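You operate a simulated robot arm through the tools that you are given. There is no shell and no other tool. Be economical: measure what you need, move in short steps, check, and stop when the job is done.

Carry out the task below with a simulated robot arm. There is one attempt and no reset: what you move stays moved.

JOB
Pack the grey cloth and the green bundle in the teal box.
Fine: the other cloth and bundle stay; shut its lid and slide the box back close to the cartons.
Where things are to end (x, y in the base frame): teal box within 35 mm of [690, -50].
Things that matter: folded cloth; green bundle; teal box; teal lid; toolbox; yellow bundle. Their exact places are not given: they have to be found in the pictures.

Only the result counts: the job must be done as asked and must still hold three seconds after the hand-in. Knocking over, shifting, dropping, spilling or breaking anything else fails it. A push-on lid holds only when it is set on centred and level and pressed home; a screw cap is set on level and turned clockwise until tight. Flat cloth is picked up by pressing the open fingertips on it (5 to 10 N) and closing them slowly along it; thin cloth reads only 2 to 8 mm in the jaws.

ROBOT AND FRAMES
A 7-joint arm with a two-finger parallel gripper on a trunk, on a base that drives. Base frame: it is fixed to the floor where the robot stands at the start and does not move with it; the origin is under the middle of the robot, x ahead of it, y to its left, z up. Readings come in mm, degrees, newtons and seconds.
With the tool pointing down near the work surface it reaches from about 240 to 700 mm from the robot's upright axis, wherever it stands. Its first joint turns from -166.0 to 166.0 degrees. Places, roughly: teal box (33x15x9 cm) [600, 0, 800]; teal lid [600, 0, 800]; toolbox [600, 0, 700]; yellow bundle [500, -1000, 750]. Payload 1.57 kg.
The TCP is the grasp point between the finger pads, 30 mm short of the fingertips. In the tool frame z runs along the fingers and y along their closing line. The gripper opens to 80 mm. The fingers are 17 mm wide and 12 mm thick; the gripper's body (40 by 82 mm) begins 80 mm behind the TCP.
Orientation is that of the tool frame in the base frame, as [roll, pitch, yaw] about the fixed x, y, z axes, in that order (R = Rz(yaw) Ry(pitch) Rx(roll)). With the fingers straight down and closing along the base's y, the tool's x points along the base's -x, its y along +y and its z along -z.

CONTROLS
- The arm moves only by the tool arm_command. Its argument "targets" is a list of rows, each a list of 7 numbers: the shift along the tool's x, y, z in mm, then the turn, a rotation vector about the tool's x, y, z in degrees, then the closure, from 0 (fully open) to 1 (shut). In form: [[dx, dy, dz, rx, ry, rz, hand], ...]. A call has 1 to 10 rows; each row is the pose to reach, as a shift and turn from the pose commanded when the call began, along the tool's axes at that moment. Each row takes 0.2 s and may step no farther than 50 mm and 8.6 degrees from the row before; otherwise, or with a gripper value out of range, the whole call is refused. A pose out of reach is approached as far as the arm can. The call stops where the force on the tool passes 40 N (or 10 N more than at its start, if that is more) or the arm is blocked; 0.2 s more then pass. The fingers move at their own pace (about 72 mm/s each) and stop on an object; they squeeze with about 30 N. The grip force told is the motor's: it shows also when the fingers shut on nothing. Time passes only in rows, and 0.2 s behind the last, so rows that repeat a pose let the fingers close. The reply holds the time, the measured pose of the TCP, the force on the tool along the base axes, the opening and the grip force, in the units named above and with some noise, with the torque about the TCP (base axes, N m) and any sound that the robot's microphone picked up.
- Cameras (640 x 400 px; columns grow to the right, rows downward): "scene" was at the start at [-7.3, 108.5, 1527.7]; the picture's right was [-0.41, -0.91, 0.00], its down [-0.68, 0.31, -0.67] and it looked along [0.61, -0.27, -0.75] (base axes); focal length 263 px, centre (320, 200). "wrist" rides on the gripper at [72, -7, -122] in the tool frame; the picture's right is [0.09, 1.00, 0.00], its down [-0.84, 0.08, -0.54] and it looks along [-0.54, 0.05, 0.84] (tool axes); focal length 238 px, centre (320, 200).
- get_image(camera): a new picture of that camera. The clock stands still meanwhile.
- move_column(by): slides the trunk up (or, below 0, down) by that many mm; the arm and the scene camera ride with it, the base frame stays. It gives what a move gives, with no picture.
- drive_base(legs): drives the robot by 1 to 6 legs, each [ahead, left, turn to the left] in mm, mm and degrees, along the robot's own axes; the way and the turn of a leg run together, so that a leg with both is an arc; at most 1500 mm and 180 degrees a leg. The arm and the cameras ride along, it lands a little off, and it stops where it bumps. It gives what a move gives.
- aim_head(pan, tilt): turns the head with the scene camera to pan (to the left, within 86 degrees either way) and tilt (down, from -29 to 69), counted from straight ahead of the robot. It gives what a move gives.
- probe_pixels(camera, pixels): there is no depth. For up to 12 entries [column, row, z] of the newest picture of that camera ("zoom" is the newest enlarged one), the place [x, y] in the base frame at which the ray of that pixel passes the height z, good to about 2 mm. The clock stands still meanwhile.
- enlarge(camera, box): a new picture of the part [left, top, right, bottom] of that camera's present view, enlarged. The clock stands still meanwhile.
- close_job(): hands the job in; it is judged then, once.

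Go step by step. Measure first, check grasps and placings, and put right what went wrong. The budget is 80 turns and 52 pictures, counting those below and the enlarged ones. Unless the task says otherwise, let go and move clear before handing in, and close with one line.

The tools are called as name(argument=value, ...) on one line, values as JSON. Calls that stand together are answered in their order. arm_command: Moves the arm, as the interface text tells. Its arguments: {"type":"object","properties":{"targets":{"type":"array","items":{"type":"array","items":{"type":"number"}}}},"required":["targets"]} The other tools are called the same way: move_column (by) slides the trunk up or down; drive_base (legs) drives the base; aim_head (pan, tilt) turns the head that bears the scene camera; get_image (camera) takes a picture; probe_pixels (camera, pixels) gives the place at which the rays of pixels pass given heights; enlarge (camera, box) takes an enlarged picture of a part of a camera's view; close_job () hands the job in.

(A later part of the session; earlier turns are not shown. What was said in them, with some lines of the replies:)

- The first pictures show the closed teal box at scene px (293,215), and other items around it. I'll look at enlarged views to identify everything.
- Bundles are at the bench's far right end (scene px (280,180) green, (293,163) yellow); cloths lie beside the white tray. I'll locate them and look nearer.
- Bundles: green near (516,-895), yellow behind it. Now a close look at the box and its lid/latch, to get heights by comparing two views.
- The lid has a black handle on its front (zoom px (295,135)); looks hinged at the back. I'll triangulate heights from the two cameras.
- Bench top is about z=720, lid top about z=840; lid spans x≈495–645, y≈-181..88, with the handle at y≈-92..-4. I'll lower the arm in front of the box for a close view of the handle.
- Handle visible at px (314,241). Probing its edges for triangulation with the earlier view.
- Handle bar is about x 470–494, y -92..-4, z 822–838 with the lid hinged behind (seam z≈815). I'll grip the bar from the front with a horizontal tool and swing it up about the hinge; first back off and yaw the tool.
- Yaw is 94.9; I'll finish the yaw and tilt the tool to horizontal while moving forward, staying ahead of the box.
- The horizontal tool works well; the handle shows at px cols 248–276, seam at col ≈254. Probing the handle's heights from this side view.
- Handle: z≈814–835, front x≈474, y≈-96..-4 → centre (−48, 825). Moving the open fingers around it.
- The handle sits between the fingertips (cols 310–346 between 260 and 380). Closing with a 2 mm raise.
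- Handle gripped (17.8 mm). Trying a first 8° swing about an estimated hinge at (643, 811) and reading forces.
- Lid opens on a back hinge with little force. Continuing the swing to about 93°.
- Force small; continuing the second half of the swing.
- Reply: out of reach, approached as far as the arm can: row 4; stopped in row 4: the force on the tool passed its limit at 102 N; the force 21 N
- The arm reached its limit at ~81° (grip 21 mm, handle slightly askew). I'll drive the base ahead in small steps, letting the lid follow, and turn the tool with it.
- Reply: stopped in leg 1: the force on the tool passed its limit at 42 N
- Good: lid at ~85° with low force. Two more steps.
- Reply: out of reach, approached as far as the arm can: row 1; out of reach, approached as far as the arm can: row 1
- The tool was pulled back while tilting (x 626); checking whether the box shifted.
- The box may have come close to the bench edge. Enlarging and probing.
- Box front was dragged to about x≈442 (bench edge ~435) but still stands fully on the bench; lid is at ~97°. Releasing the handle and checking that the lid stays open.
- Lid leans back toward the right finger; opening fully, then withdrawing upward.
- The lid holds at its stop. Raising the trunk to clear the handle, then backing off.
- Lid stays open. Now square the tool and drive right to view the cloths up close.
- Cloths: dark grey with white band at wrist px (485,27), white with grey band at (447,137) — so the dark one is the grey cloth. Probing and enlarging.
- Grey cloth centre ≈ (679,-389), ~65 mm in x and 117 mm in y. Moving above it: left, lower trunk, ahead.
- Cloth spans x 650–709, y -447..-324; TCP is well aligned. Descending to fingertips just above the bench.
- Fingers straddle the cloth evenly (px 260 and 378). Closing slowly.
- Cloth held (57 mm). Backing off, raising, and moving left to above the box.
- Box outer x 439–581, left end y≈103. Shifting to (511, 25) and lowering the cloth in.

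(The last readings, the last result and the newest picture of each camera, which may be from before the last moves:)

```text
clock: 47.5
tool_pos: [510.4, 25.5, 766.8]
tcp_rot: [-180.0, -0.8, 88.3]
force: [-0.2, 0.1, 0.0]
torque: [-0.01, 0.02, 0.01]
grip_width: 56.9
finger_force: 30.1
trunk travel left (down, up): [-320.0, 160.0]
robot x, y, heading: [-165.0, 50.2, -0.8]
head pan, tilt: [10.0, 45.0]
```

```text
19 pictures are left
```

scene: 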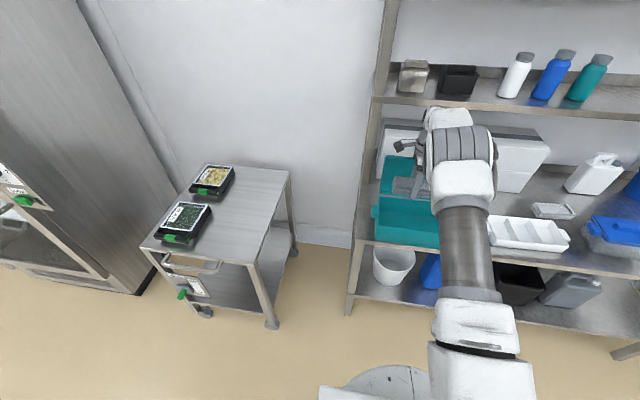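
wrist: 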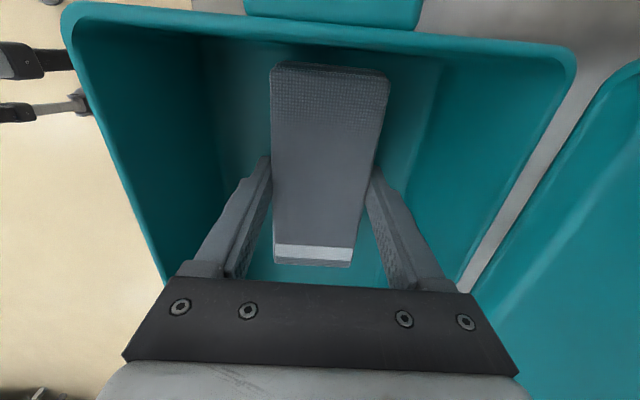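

Cloth is inside, near the floor. Lowering a few mm to contact, then releasing.

arm_command(targets=[[0, 0, 4, 0, 0, 0, 1], [0, 0, 7, 0, 0, 0, 1]])

arm_command(targets=[[0, 0, 0, 0, 0, 0, 0.2], [0, 0, 0, 0, 0, 0, 0.1], [0, 0, 0, 0, 0, 0, 0.1]])

arm_command(targets=[[0, 0, -30, 0, 0, 0, 0.1], [0, 0, -75, 0, 0, 0, 0.1], [0, 0, -120, 0, 0, 0, 0.1], [0, 0, -165, 0, 0, 0, 0.1], [0, 0, -180, 0, 0, 0, 0]])

get_image(camera="wrist")

```text
clock: 48.1
tool_pos: [512.8, 27.1, 759.9]
tcp_rot: [179.9, -0.8, 88.4]
force: [0.0, -0.1, -0.4]
torque: [-0.01, 0.01, 0.01]
grip_width: 57.2
finger_force: 29.9
trunk travel left (down, up): [-320.0, 160.0]
robot x, y, heading: [-166.0, 50.5, -0.6]
head pan, tilt: [10.0, 45.0]
```

```text
clock: 48.9
tool_pos: [511.5, 27.5, 759.4]
tcp_rot: [-179.9, -0.7, 88.3]
force: [0.3, 0.6, 0.0]
torque: [0.0, 0.0, -0.01]
grip_width: 72.1
finger_force: 0.1
trunk travel left (down, up): [-320.0, 160.0]
robot x, y, heading: [-163.6, 51.2, -1.0]
head pan, tilt: [10.0, 45.0]
```

```text
clock: 50.1
tool_pos: [512.6, 25.1, 938.7]
tcp_rot: [-179.9, -0.8, 88.4]
force: [0.3, 0.6, 0.4]
torque: [0.04, 0.03, 0.01]
grip_width: 80.1
finger_force: 0.0
trunk travel left (down, up): [-320.0, 160.0]
robot x, y, heading: [-165.4, 52.8, -0.6]
head pan, tilt: [10.0, 45.0]
```

```text
18 pictures are left
```

wrist: 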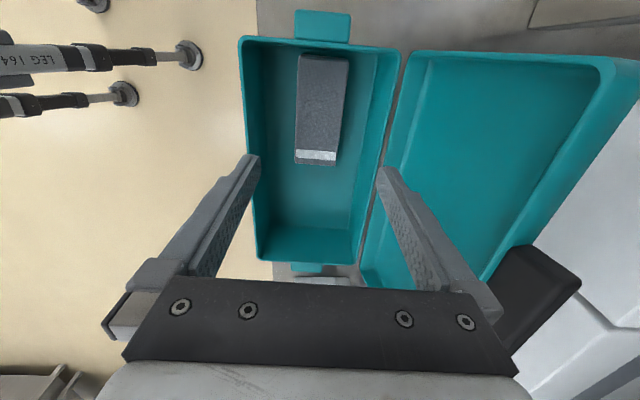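

Cloth lies flat in the left part of the box. Now drive right to the green bundle, raised a bit for clearance.

probe_pixels(camera="wrist", pixels=[[240, 38, 810], [400, 50, 810], [258, 258, 810], [358, 263, 810]])

move_column(by=60)

drive_base(legs=[[0, -880, 0.6]])

get_image(camera="wrist")

```text
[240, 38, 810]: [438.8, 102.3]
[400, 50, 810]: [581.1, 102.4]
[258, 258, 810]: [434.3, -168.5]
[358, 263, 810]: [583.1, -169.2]
```

```text
clock: 51.1
tool_pos: [513.5, 26.3, 998.9]
tcp_rot: [-180.0, -0.8, 88.2]
force: [-0.1, -0.1, 0.7]
torque: [0.0, 0.0, -0.02]
grip_width: 79.8
finger_force: 0.0
trunk travel left (down, up): [-380.0, 100.0]
robot x, y, heading: [-161.8, 47.3, -0.7]
head pan, tilt: [10.0, 45.0]
```

```text
clock: 58.0
tool_pos: [504.1, -842.3, 1000.6]
tcp_rot: [-180.0, -0.7, 88.6]
force: [-1.2, 0.4, -0.6]
torque: [0.0, 0.02, -0.02]
grip_width: 80.2
finger_force: 0.1
trunk travel left (down, up): [-380.0, 100.0]
robot x, y, heading: [-173.5, -823.9, -0.6]
head pan, tilt: [10.0, 45.0]
```

```text
17 pictures are left
```

wrist: 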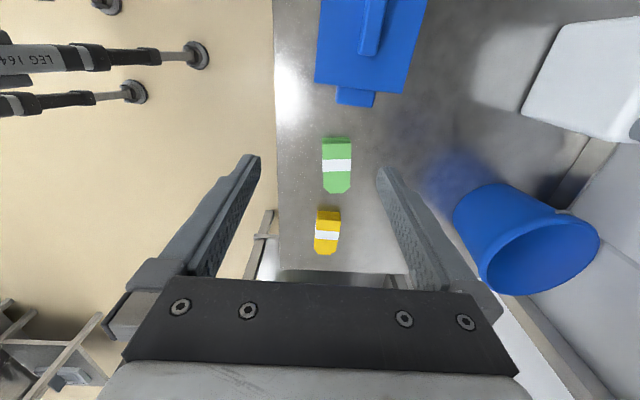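

Green bundle at px (337,166), yellow at (327,231). Probing.

probe_pixels(camera="wrist", pixels=[[322, 160, 740], [351, 160, 740], [337, 138, 720], [338, 138, 745], [337, 193, 740], [337, 193, 720], [322, 160, 730], [351, 160, 750], [316, 230, 740], [327, 208, 740], [373, 100, 830]])

enlarge(camera="wrist", box=[270, 80, 430, 260])

```text
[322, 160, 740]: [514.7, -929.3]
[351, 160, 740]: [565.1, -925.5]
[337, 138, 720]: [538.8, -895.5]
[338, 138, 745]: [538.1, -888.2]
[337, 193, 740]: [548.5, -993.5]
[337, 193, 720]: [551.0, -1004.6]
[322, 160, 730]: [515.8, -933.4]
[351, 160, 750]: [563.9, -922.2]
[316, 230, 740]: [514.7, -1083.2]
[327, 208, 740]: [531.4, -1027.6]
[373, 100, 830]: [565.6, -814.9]
```

```text
2.22 times, centred on (350, 170) of wrist
```

zoom: 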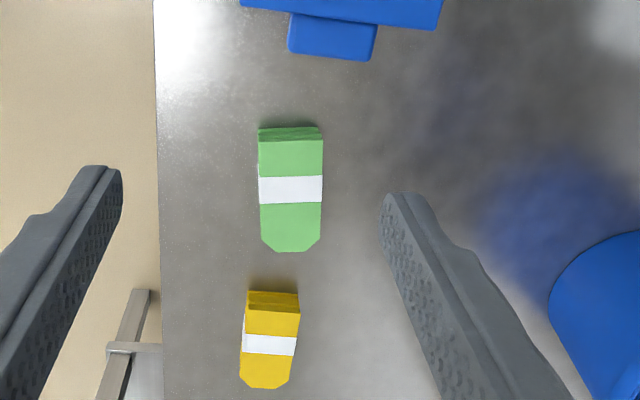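

Green bundle centre ≈ (540,-945), 50 mm wide. Positioning above and lowering.

drive_base(legs=[[37, -102, 0]])

move_column(by=-150)

get_image(camera="wrist")

```text
clock: 59.5
tool_pos: [540.1, -943.5, 999.4]
tcp_rot: [180.0, -0.8, 88.6]
force: [0.2, 0.3, 0.0]
torque: [0.01, 0.0, 0.02]
grip_width: 80.2
finger_force: 0.0
trunk travel left (down, up): [-380.0, 100.0]
robot x, y, heading: [-133.9, -920.9, -0.5]
head pan, tilt: [10.0, 45.0]
```

```text
clock: 61.2
tool_pos: [539.7, -943.1, 850.5]
tcp_rot: [-179.9, -0.8, 88.5]
force: [-0.1, 0.6, -0.5]
torque: [0.03, 0.06, -0.01]
grip_width: 80.1
finger_force: 0.0
trunk travel left (down, up): [-230.0, 250.0]
robot x, y, heading: [-140.1, -919.7, -0.3]
head pan, tilt: [10.0, 45.0]
```

```text
15 pictures are left
```

wrist: 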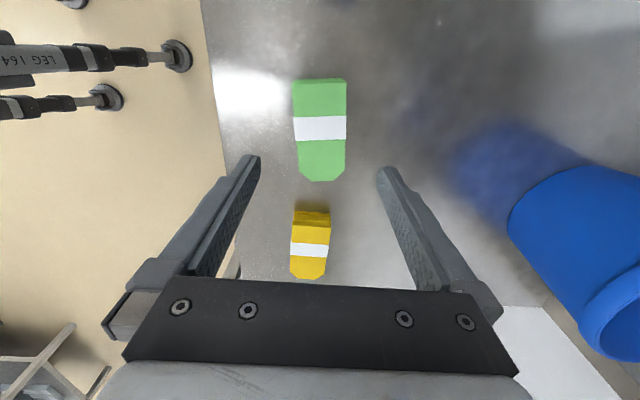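

Bundle at px (320,128), centred on the tool line. Descending and closing.

arm_command(targets=[[0, 0, 40, 0, 0, 0, 0], [0, 0, 75, 0, 0, 0, 0], [0, 0, 90, 0, 0, 0, 0], [0, 0, 95, 0, 0, 0, 0]])

arm_command(targets=[[0, 0, 0, 0, 0, 0, 0.2], [0, 0, 0, 0, 0, 0, 0.35], [0, 0, 0, 0, 0, 0, 0.5], [0, 0, 0, 0, 0, 0, 1], [0, 0, 0, 0, 0, 0, 1]])

arm_command(targets=[[0, 0, -20, 0, 0, 0, 1], [0, 0, -60, 0, 0, 0, 1], [0, 0, -95, 0, 0, 0, 1]])

get_image(camera="wrist")

```text
clock: 62.2
tool_pos: [539.0, -940.7, 756.2]
tcp_rot: [-180.0, -0.8, 88.6]
force: [-0.3, 0.5, 0.1]
torque: [0.01, 0.0, 0.0]
grip_width: 80.1
finger_force: 0.0
trunk travel left (down, up): [-230.0, 250.0]
robot x, y, heading: [-139.2, -921.9, -0.5]
head pan, tilt: [10.0, 45.0]
```

```text
clock: 63.4
tool_pos: [539.2, -941.7, 756.0]
tcp_rot: [-179.9, -0.8, 88.6]
force: [-0.1, 0.1, -0.4]
torque: [0.04, 0.03, 0.02]
grip_width: 49.4
finger_force: 30.2
trunk travel left (down, up): [-230.0, 250.0]
robot x, y, heading: [-137.4, -919.7, -0.3]
head pan, tilt: [10.0, 45.0]
```

```text
clock: 64.2
tool_pos: [539.2, -943.4, 850.7]
tcp_rot: [180.0, -0.8, 88.7]
force: [0.2, -0.4, -1.9]
torque: [0.01, 0.01, -0.04]
grip_width: 48.8
finger_force: 29.9
trunk travel left (down, up): [-230.0, 250.0]
robot x, y, heading: [-138.1, -919.3, -0.1]
head pan, tilt: [10.0, 45.0]
```

```text
14 pictures are left
```

wrist: 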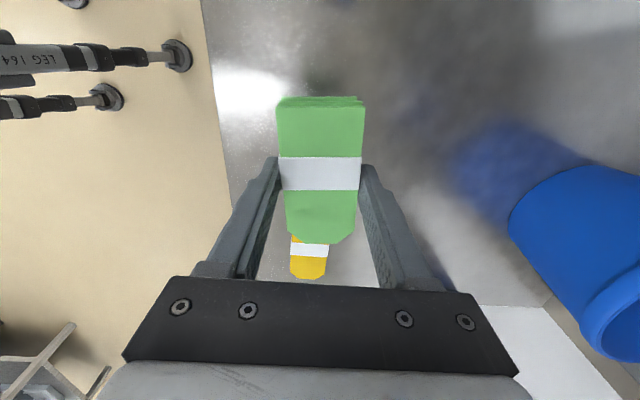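

Bundle held (49 mm). Raising and driving back to the box.

move_column(by=150)

drive_base(legs=[[-29, 0, 0], [0, 845, 0]])

get_image(camera="wrist")

```text
clock: 66.0
tool_pos: [538.4, -943.5, 999.6]
tcp_rot: [180.0, -0.8, 88.6]
force: [-0.5, -0.7, -1.1]
torque: [-0.02, 0.0, 0.02]
grip_width: 48.6
finger_force: 30.3
trunk travel left (down, up): [-380.0, 100.0]
robot x, y, heading: [-133.7, -921.1, -0.5]
head pan, tilt: [10.0, 45.0]
```

```text
clock: 73.1
tool_pos: [511.7, -95.8, 998.4]
tcp_rot: [-179.9, -0.9, 89.3]
force: [0.0, -0.4, -0.5]
torque: [0.0, -0.01, -0.01]
grip_width: 47.8
finger_force: 30.1
trunk travel left (down, up): [-380.0, 100.0]
robot x, y, heading: [-167.4, -81.5, 0.2]
head pan, tilt: [10.0, 45.0]
```

```text
13 pictures are left
```

wrist: 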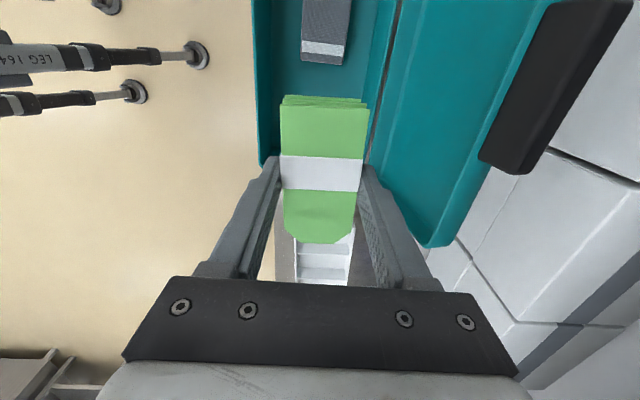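

Aligned above the free right half of the box. Lowering.

move_column(by=-150)

arm_command(targets=[[0, -1, 40, 0, 0, 0, 1], [0, -1, 70, 0, 0, 0, 1], [0, -1, 80, 0, 0, 0, 1], [0, -1, 85, 0, 0, 0, 1]])

get_image(camera="wrist")

```text
clock: 74.8
tool_pos: [511.9, -96.4, 849.3]
tcp_rot: [-180.0, -0.8, 89.2]
force: [-0.2, 0.5, -0.2]
torque: [0.03, 0.01, 0.06]
grip_width: 47.5
finger_force: 30.1
trunk travel left (down, up): [-230.0, 250.0]
robot x, y, heading: [-165.1, -83.9, 0.2]
head pan, tilt: [10.0, 45.0]
```

```text
clock: 75.8
tool_pos: [510.4, -93.8, 764.8]
tcp_rot: [-179.9, -0.8, 89.3]
force: [0.9, 0.2, -0.6]
torque: [-0.02, -0.01, 0.04]
grip_width: 47.6
finger_force: 30.2
trunk travel left (down, up): [-230.0, 250.0]
robot x, y, heading: [-161.3, -77.5, 0.2]
head pan, tilt: [10.0, 45.0]
```

```text
12 pictures are left
```

wrist: 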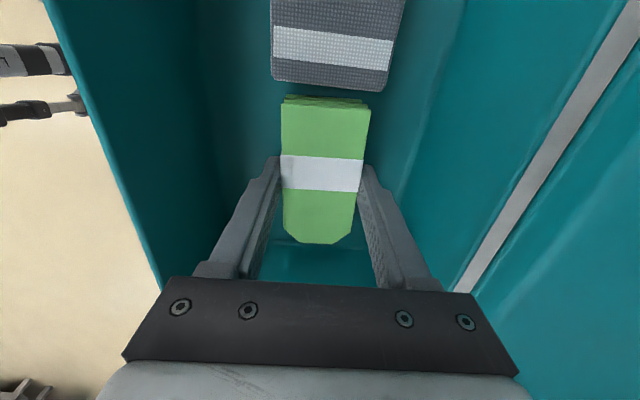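

Bundle sits inside beside the cloth without overlap. Settle, release, lift out.

arm_command(targets=[[-3, 0, 3, 0, 0, 0, 1], [-3, 0, 4, 0, 0, 0, 0.3], [-3, 0, 4, 0, 0, 0, 0.15], [-3, 0, 4, 0, 0, 0, 0.1]])

arm_command(targets=[[0, 0, -30, 0, 0, 0, 0.1], [0, 0, -70, 0, 0, 0, 0.1], [0, 0, -110, 0, 0, 0, 0], [0, 0, -150, 0, 0, 0, 0]])

get_image(camera="wrist")

```text
clock: 76.8
tool_pos: [511.2, -97.2, 760.8]
tcp_rot: [179.9, -0.8, 89.3]
force: [-0.3, 0.1, 0.1]
torque: [0.0, 0.01, 0.02]
grip_width: 72.0
finger_force: 0.0
trunk travel left (down, up): [-230.0, 250.0]
robot x, y, heading: [-167.0, -82.4, 0.1]
head pan, tilt: [10.0, 45.0]
```

```text
clock: 77.8
tool_pos: [514.2, -99.0, 911.8]
tcp_rot: [-179.9, -0.9, 89.2]
force: [-0.8, 0.3, -1.1]
torque: [-0.01, 0.03, 0.03]
grip_width: 80.1
finger_force: 0.0
trunk travel left (down, up): [-230.0, 250.0]
robot x, y, heading: [-166.2, -80.9, 0.2]
head pan, tilt: [10.0, 45.0]
```

```text
11 pictures are left
```

wrist: 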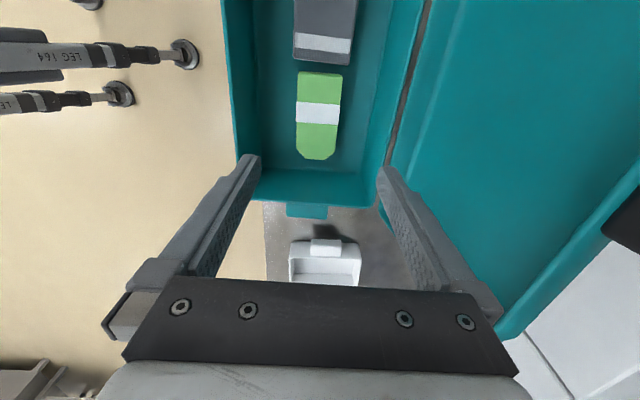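

Both goods are inside the box. Now shutting: raise, drive so the open fingers come over the lid's handle (at about x≈635, z≈965, y≈-47).

move_column(by=170)

drive_base(legs=[[128, 52, 0]])

get_image(camera="wrist")

```text
clock: 79.8
tool_pos: [514.3, -99.3, 1080.0]
tcp_rot: [-179.9, -0.8, 89.3]
force: [-0.1, 0.2, 0.0]
torque: [0.03, 0.02, -0.01]
grip_width: 80.2
finger_force: 0.0
trunk travel left (down, up): [-400.0, 80.0]
robot x, y, heading: [-159.8, -82.2, 0.4]
head pan, tilt: [10.0, 45.0]
```

```text
clock: 81.3
tool_pos: [641.6, -45.2, 1081.2]
tcp_rot: [180.0, -0.8, 89.5]
force: [0.1, -0.6, 0.4]
torque: [0.01, 0.02, -0.01]
grip_width: 79.9
finger_force: 0.0
trunk travel left (down, up): [-400.0, 80.0]
robot x, y, heading: [-36.7, -31.6, 0.3]
head pan, tilt: [10.0, 45.0]
```

```text
10 pictures are left
```

wrist: 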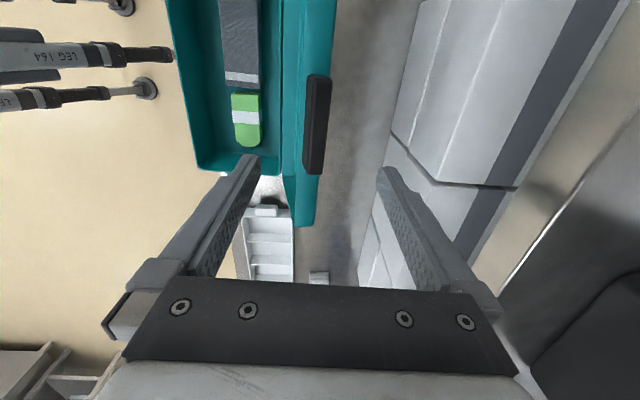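

probe_pixels(camera="wrist", pixels=[[307, 76, 960], [332, 78, 975], [303, 172, 960], [323, 173, 975], [317, 125, 970], [304, 120, 960], [330, 30, 940], [282, 60, 940], [500, 380, 1080]])

```text
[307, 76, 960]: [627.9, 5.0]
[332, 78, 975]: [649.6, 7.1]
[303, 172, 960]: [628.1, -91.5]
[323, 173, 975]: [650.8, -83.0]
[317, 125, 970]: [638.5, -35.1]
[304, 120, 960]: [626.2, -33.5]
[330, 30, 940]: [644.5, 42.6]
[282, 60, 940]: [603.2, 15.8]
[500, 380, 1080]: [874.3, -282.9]
```

Handle centre ≈ (638,-42, ~962), right between the fingers. Lowering 90 mm over it, then loosely closing to 30 mm.

move_column(by=-90)

arm_command(targets=[[0, -2, 0, 0, 0, 0, 0.3], [0, -2, 0, 0, 0, 0, 0.5], [0, -2, 0, 0, 0, 0, 0.62], [0, -2, 0, 0, 0, 0, 0.62]])

get_image(camera="wrist")

```text
clock: 82.5
tool_pos: [640.4, -45.2, 991.5]
tcp_rot: [180.0, -0.8, 89.4]
force: [-0.5, -0.1, 0.1]
torque: [0.03, -0.02, 0.0]
grip_width: 80.0
finger_force: 0.1
trunk travel left (down, up): [-310.0, 170.0]
robot x, y, heading: [-36.2, -30.2, 0.1]
head pan, tilt: [10.0, 45.0]
```

```text
clock: 83.5
tool_pos: [639.4, -45.8, 990.9]
tcp_rot: [-180.0, -0.8, 89.4]
force: [1.4, 0.5, 0.1]
torque: [0.0, 0.0, -0.04]
grip_width: 30.4
finger_force: 0.0
trunk travel left (down, up): [-310.0, 170.0]
robot x, y, heading: [-36.8, -26.3, 0.4]
head pan, tilt: [10.0, 45.0]
```

```text
9 pictures are left
```

wrist: 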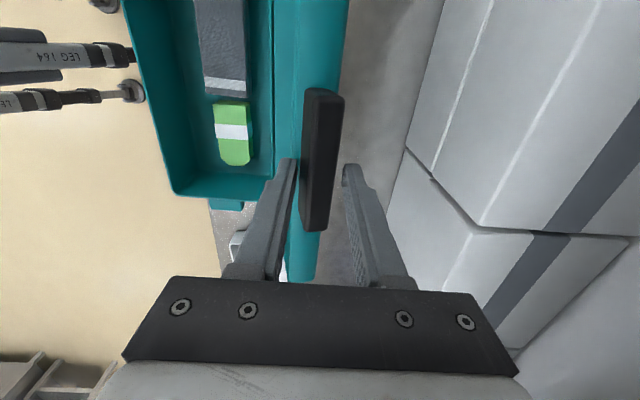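

Straddled. Moving -x 44 mm so the rear finger brings the lid upright.

arm_command(targets=[[0, -11, -1, 0, 0, 0, 0.62], [0, -22, -2, 0, 0, 0, 0.62], [0, -33, -3, 0, 0, 0, 0.62], [0, -44, -4, 0, 0, 0, 0.62]])

arm_command(targets=[[0, 0, 0, 0, 0, 0, 0.7], [0, 0, 0, 0, 0, 0, 0.8], [0, 0, 0, 0, 0, 0, 1], [0, 0, 0, 0, 0, 0, 1]])

get_image(camera="wrist")

```text
clock: 84.5
tool_pos: [595.4, -45.1, 995.8]
tcp_rot: [180.0, -0.7, 89.4]
force: [0.7, 1.0, 0.1]
torque: [0.01, 0.03, 0.0]
grip_width: 30.6
finger_force: 0.0
trunk travel left (down, up): [-310.0, 170.0]
robot x, y, heading: [-37.4, -30.2, 0.3]
head pan, tilt: [10.0, 45.0]
```

```text
clock: 85.5
tool_pos: [596.0, -45.2, 994.7]
tcp_rot: [179.9, -0.7, 89.3]
force: [2.6, 0.2, 0.6]
torque: [-0.08, -0.5, -0.17]
grip_width: 17.5
finger_force: 30.2
trunk travel left (down, up): [-310.0, 170.0]
robot x, y, heading: [-33.9, -25.9, 0.4]
head pan, tilt: [10.0, 45.0]
```

```text
8 pictures are left
```

wrist: 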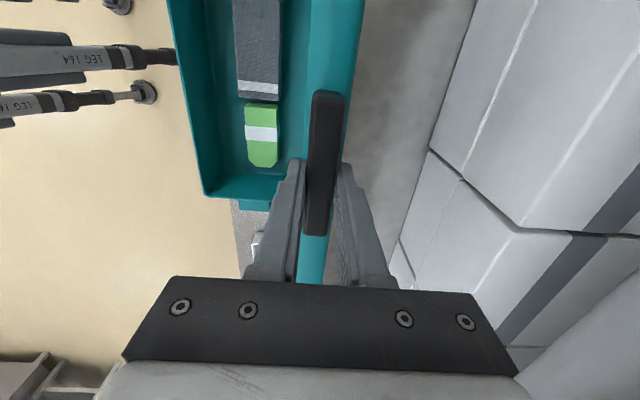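

Grip is firm and aligned at 90°. Swinging back down the first half about hinge (584, 811).

arm_command(targets=[[0, -27.3, 0.2, -8.5, 0, 0, 1], [0, -54.3, 4.5, -17, 0, 0, 1], [0, -80.4, 12.7, -25.5, 0, 0, 1], [0, -105, 24.8, -34, 0, 0, 1], [0, -127.5, 40.2, -42.5, 0, 0, 1]])

```text
clock: 86.7
tool_pos: [468.2, -44.2, 954.9]
tcp_rot: [137.4, -0.7, 89.4]
force: [-0.2, 0.3, 6.0]
torque: [0.21, -0.76, 0.59]
grip_width: 17.5
finger_force: 30.3
trunk travel left (down, up): [-310.0, 170.0]
robot x, y, heading: [-34.2, -29.5, 0.3]
head pan, tilt: [10.0, 45.0]
```

Low force. Continuing.

arm_command(targets=[[0, -27.3, 0.2, -8.5, 0, 0, 1], [0, -54.3, 4.5, -17, 0, 0, 1], [0, -80.4, 12.7, -25.5, 0, 0, 1], [0, -105, 24.8, -34, 0, 0, 1]])

get_image(camera="scene")

```text
clock: 87.7
tool_pos: [408.1, -40.8, 866.2]
tcp_rot: [103.3, -0.8, 89.3]
force: [3.1, -3.5, 0.0]
torque: [-0.41, -0.38, -0.04]
grip_width: 17.8
finger_force: 30.1
trunk travel left (down, up): [-310.0, 170.0]
robot x, y, heading: [-38.9, -26.6, 0.2]
head pan, tilt: [10.0, 45.0]
```

```text
7 pictures are left
```

scene: 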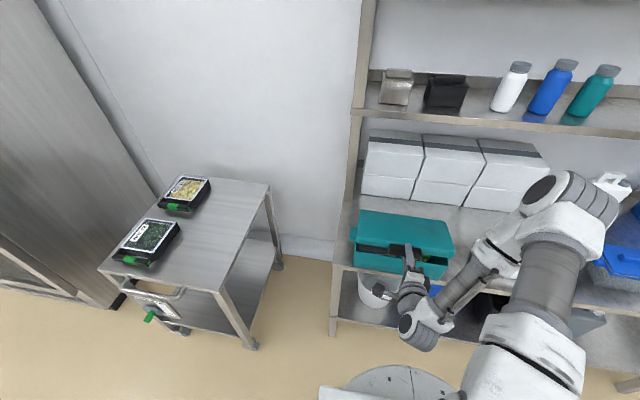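

Almost shut (13° left). Finishing the swing and pressing lightly.

arm_command(targets=[[0, -27.3, 0.2, -8.5, 0, 0, 1], [0, -38, 1.5, -11.8, 0, 0, 1], [0, -43.3, 2.3, -13.4, 0, 0, 1], [0, -45.5, 2.4, -13.6, 0, 0, 1]])

```text
clock: 88.7
tool_pos: [399.3, -38.6, 823.2]
tcp_rot: [89.3, -1.0, 89.5]
force: [4.0, 1.6, 27.2]
torque: [-0.41, -0.51, 0.07]
grip_width: 17.6
finger_force: 30.3
trunk travel left (down, up): [-310.0, 170.0]
robot x, y, heading: [-39.3, -26.8, 0.1]
head pan, tilt: [10.0, 45.0]
```

Lid is shut (27 N reaction). Relaxing the press and, still holding the handle, sliding the box back ~176 mm in +x with a small -y correction.

arm_command(targets=[[0, 2.5, 0, 0, 0, 0, 1], [-1, 2.5, 20, 0, 0, 0, 1], [-2, 2.5, 40, 0, 0, 0, 1], [-4, 2.5, 60, 0, 0, 0, 1], [-5, 2.5, 80, 0, 0, 0, 1]])

get_image(camera="scene")

```text
clock: 89.9
tool_pos: [479.2, -46.6, 823.7]
tcp_rot: [89.7, -0.8, 89.3]
force: [-10.3, 0.9, 22.8]
torque: [-0.42, -0.28, -0.06]
grip_width: 17.8
finger_force: 30.0
trunk travel left (down, up): [-310.0, 170.0]
robot x, y, heading: [-33.5, -29.0, 0.4]
head pan, tilt: [10.0, 45.0]
```

```text
6 pictures are left
```

scene: 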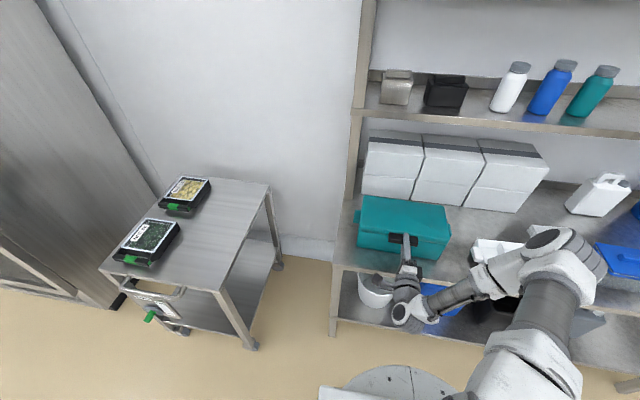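

Box slides along. Continuing ~96 mm.

arm_command(targets=[[0, 1.5, 20, 0, 0, 0, 1], [-1, 1.5, 40, 0, 0, 0, 1], [-2, 1.5, 60, 0, 0, 0, 1], [-3, 1.5, 80, 0, 0, 0, 1], [-3, 1.5, 96, 0, 0, 0, 1]])

enlarge(camera="scene", box=[320, 120, 500, 290])

```text
clock: 91.1
tool_pos: [574.8, -48.7, 824.3]
tcp_rot: [89.9, -0.7, 89.2]
force: [-4.3, -0.4, 4.8]
torque: [-0.41, -0.06, -0.28]
grip_width: 17.5
finger_force: 29.7
trunk travel left (down, up): [-310.0, 170.0]
robot x, y, heading: [-35.9, -29.3, 0.3]
head pan, tilt: [10.0, 45.0]
```

```text
2.35 times, centred on (410, 205) of scene
```

zoom: 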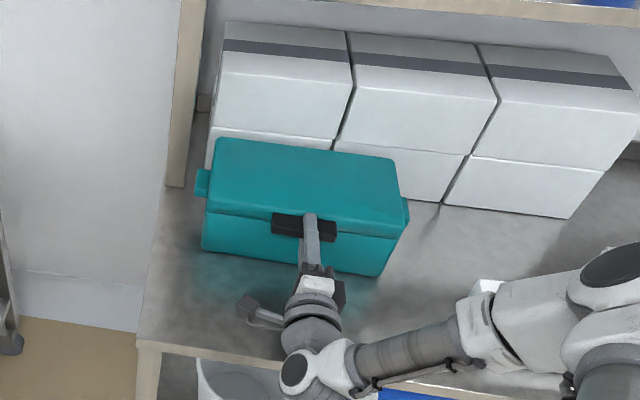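

Now about x≈685. Verifying with probes on the front bottom and lid corners.

probe_pixels(camera="zoom", pixels=[[203, 250, 722], [381, 277, 722], [222, 139, 855], [395, 161, 855], [207, 208, 812], [399, 237, 812]])

```text
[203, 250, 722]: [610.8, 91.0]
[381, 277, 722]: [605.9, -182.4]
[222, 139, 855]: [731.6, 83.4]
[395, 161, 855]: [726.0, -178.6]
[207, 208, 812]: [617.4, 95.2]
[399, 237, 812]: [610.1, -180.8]
```

Box front x≈612 → centre ≈ (684,-45), within tolerance. Releasing and withdrawing straight back.

arm_command(targets=[[0, 0, 0, 0, 0, 0, 0.7], [0, 0, 0, 0, 0, 0, 0.4], [0, 0, 0, 0, 0, 0, 0.2], [0, 0, 0, 0, 0, 0, 0.2]])

arm_command(targets=[[0, 0, -20, 0, 0, 0, 0.2], [0, 0, -50, 0, 0, 0, 0.2], [0, 0, -90, 0, 0, 0, 0.2], [0, 0, -130, 0, 0, 0, 0.2]])

drive_base(legs=[[-150, 0, 0]])

enlarge(camera="scene", box=[320, 120, 500, 290])

get_image(camera="wrist")

```text
clock: 92.1
tool_pos: [574.2, -48.8, 825.2]
tcp_rot: [89.9, -0.8, 89.5]
force: [0.4, -0.7, -0.1]
torque: [0.04, 0.02, 0.0]
grip_width: 64.2
finger_force: 0.0
trunk travel left (down, up): [-310.0, 170.0]
robot x, y, heading: [-36.9, -27.8, 0.2]
head pan, tilt: [10.0, 45.0]
```

```text
clock: 93.1
tool_pos: [447.3, -48.0, 824.7]
tcp_rot: [89.9, -0.9, 89.3]
force: [0.4, 0.8, 0.7]
torque: [-0.02, 0.0, 0.01]
grip_width: 64.0
finger_force: 0.0
trunk travel left (down, up): [-310.0, 170.0]
robot x, y, heading: [-36.3, -29.2, 0.1]
head pan, tilt: [10.0, 45.0]
```

```text
clock: 94.7
tool_pos: [298.0, -47.8, 825.1]
tcp_rot: [89.9, -0.9, 89.5]
force: [-0.1, -0.5, 0.2]
torque: [0.02, 0.04, 0.02]
grip_width: 64.0
finger_force: 0.2
trunk travel left (down, up): [-310.0, 170.0]
robot x, y, heading: [-183.7, -30.1, 0.8]
head pan, tilt: [10.0, 45.0]
```

```text
2.35 times, centred on (410, 205) of scene
```

zoom: 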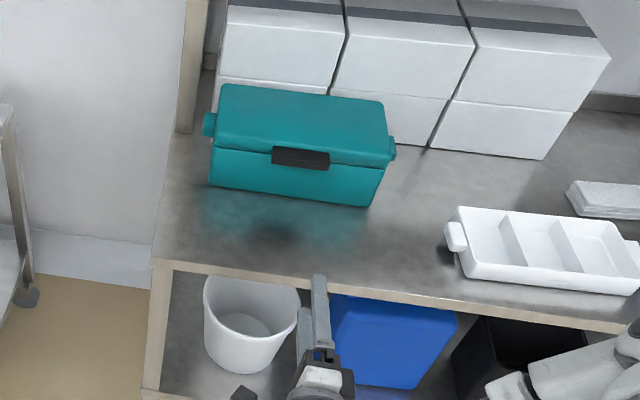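

```text
3 pictures are left
```

wrist: 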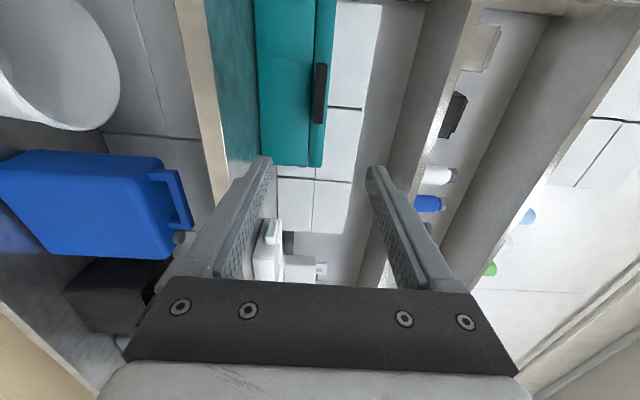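

The lid is shut with a thin seam, the box stands at about (684,-45) near the cartons, and the gripper is clear. Handing in.

close_job()

```text
The job is handed in.
```

The grey cloth and green bundle are in the teal box, the lid is shut, and the box is at about (684, -45), near the cartons. I took "grey" to mean the dark cloth with the white band, and left the lighter cloth and the yellow bundle where they were.
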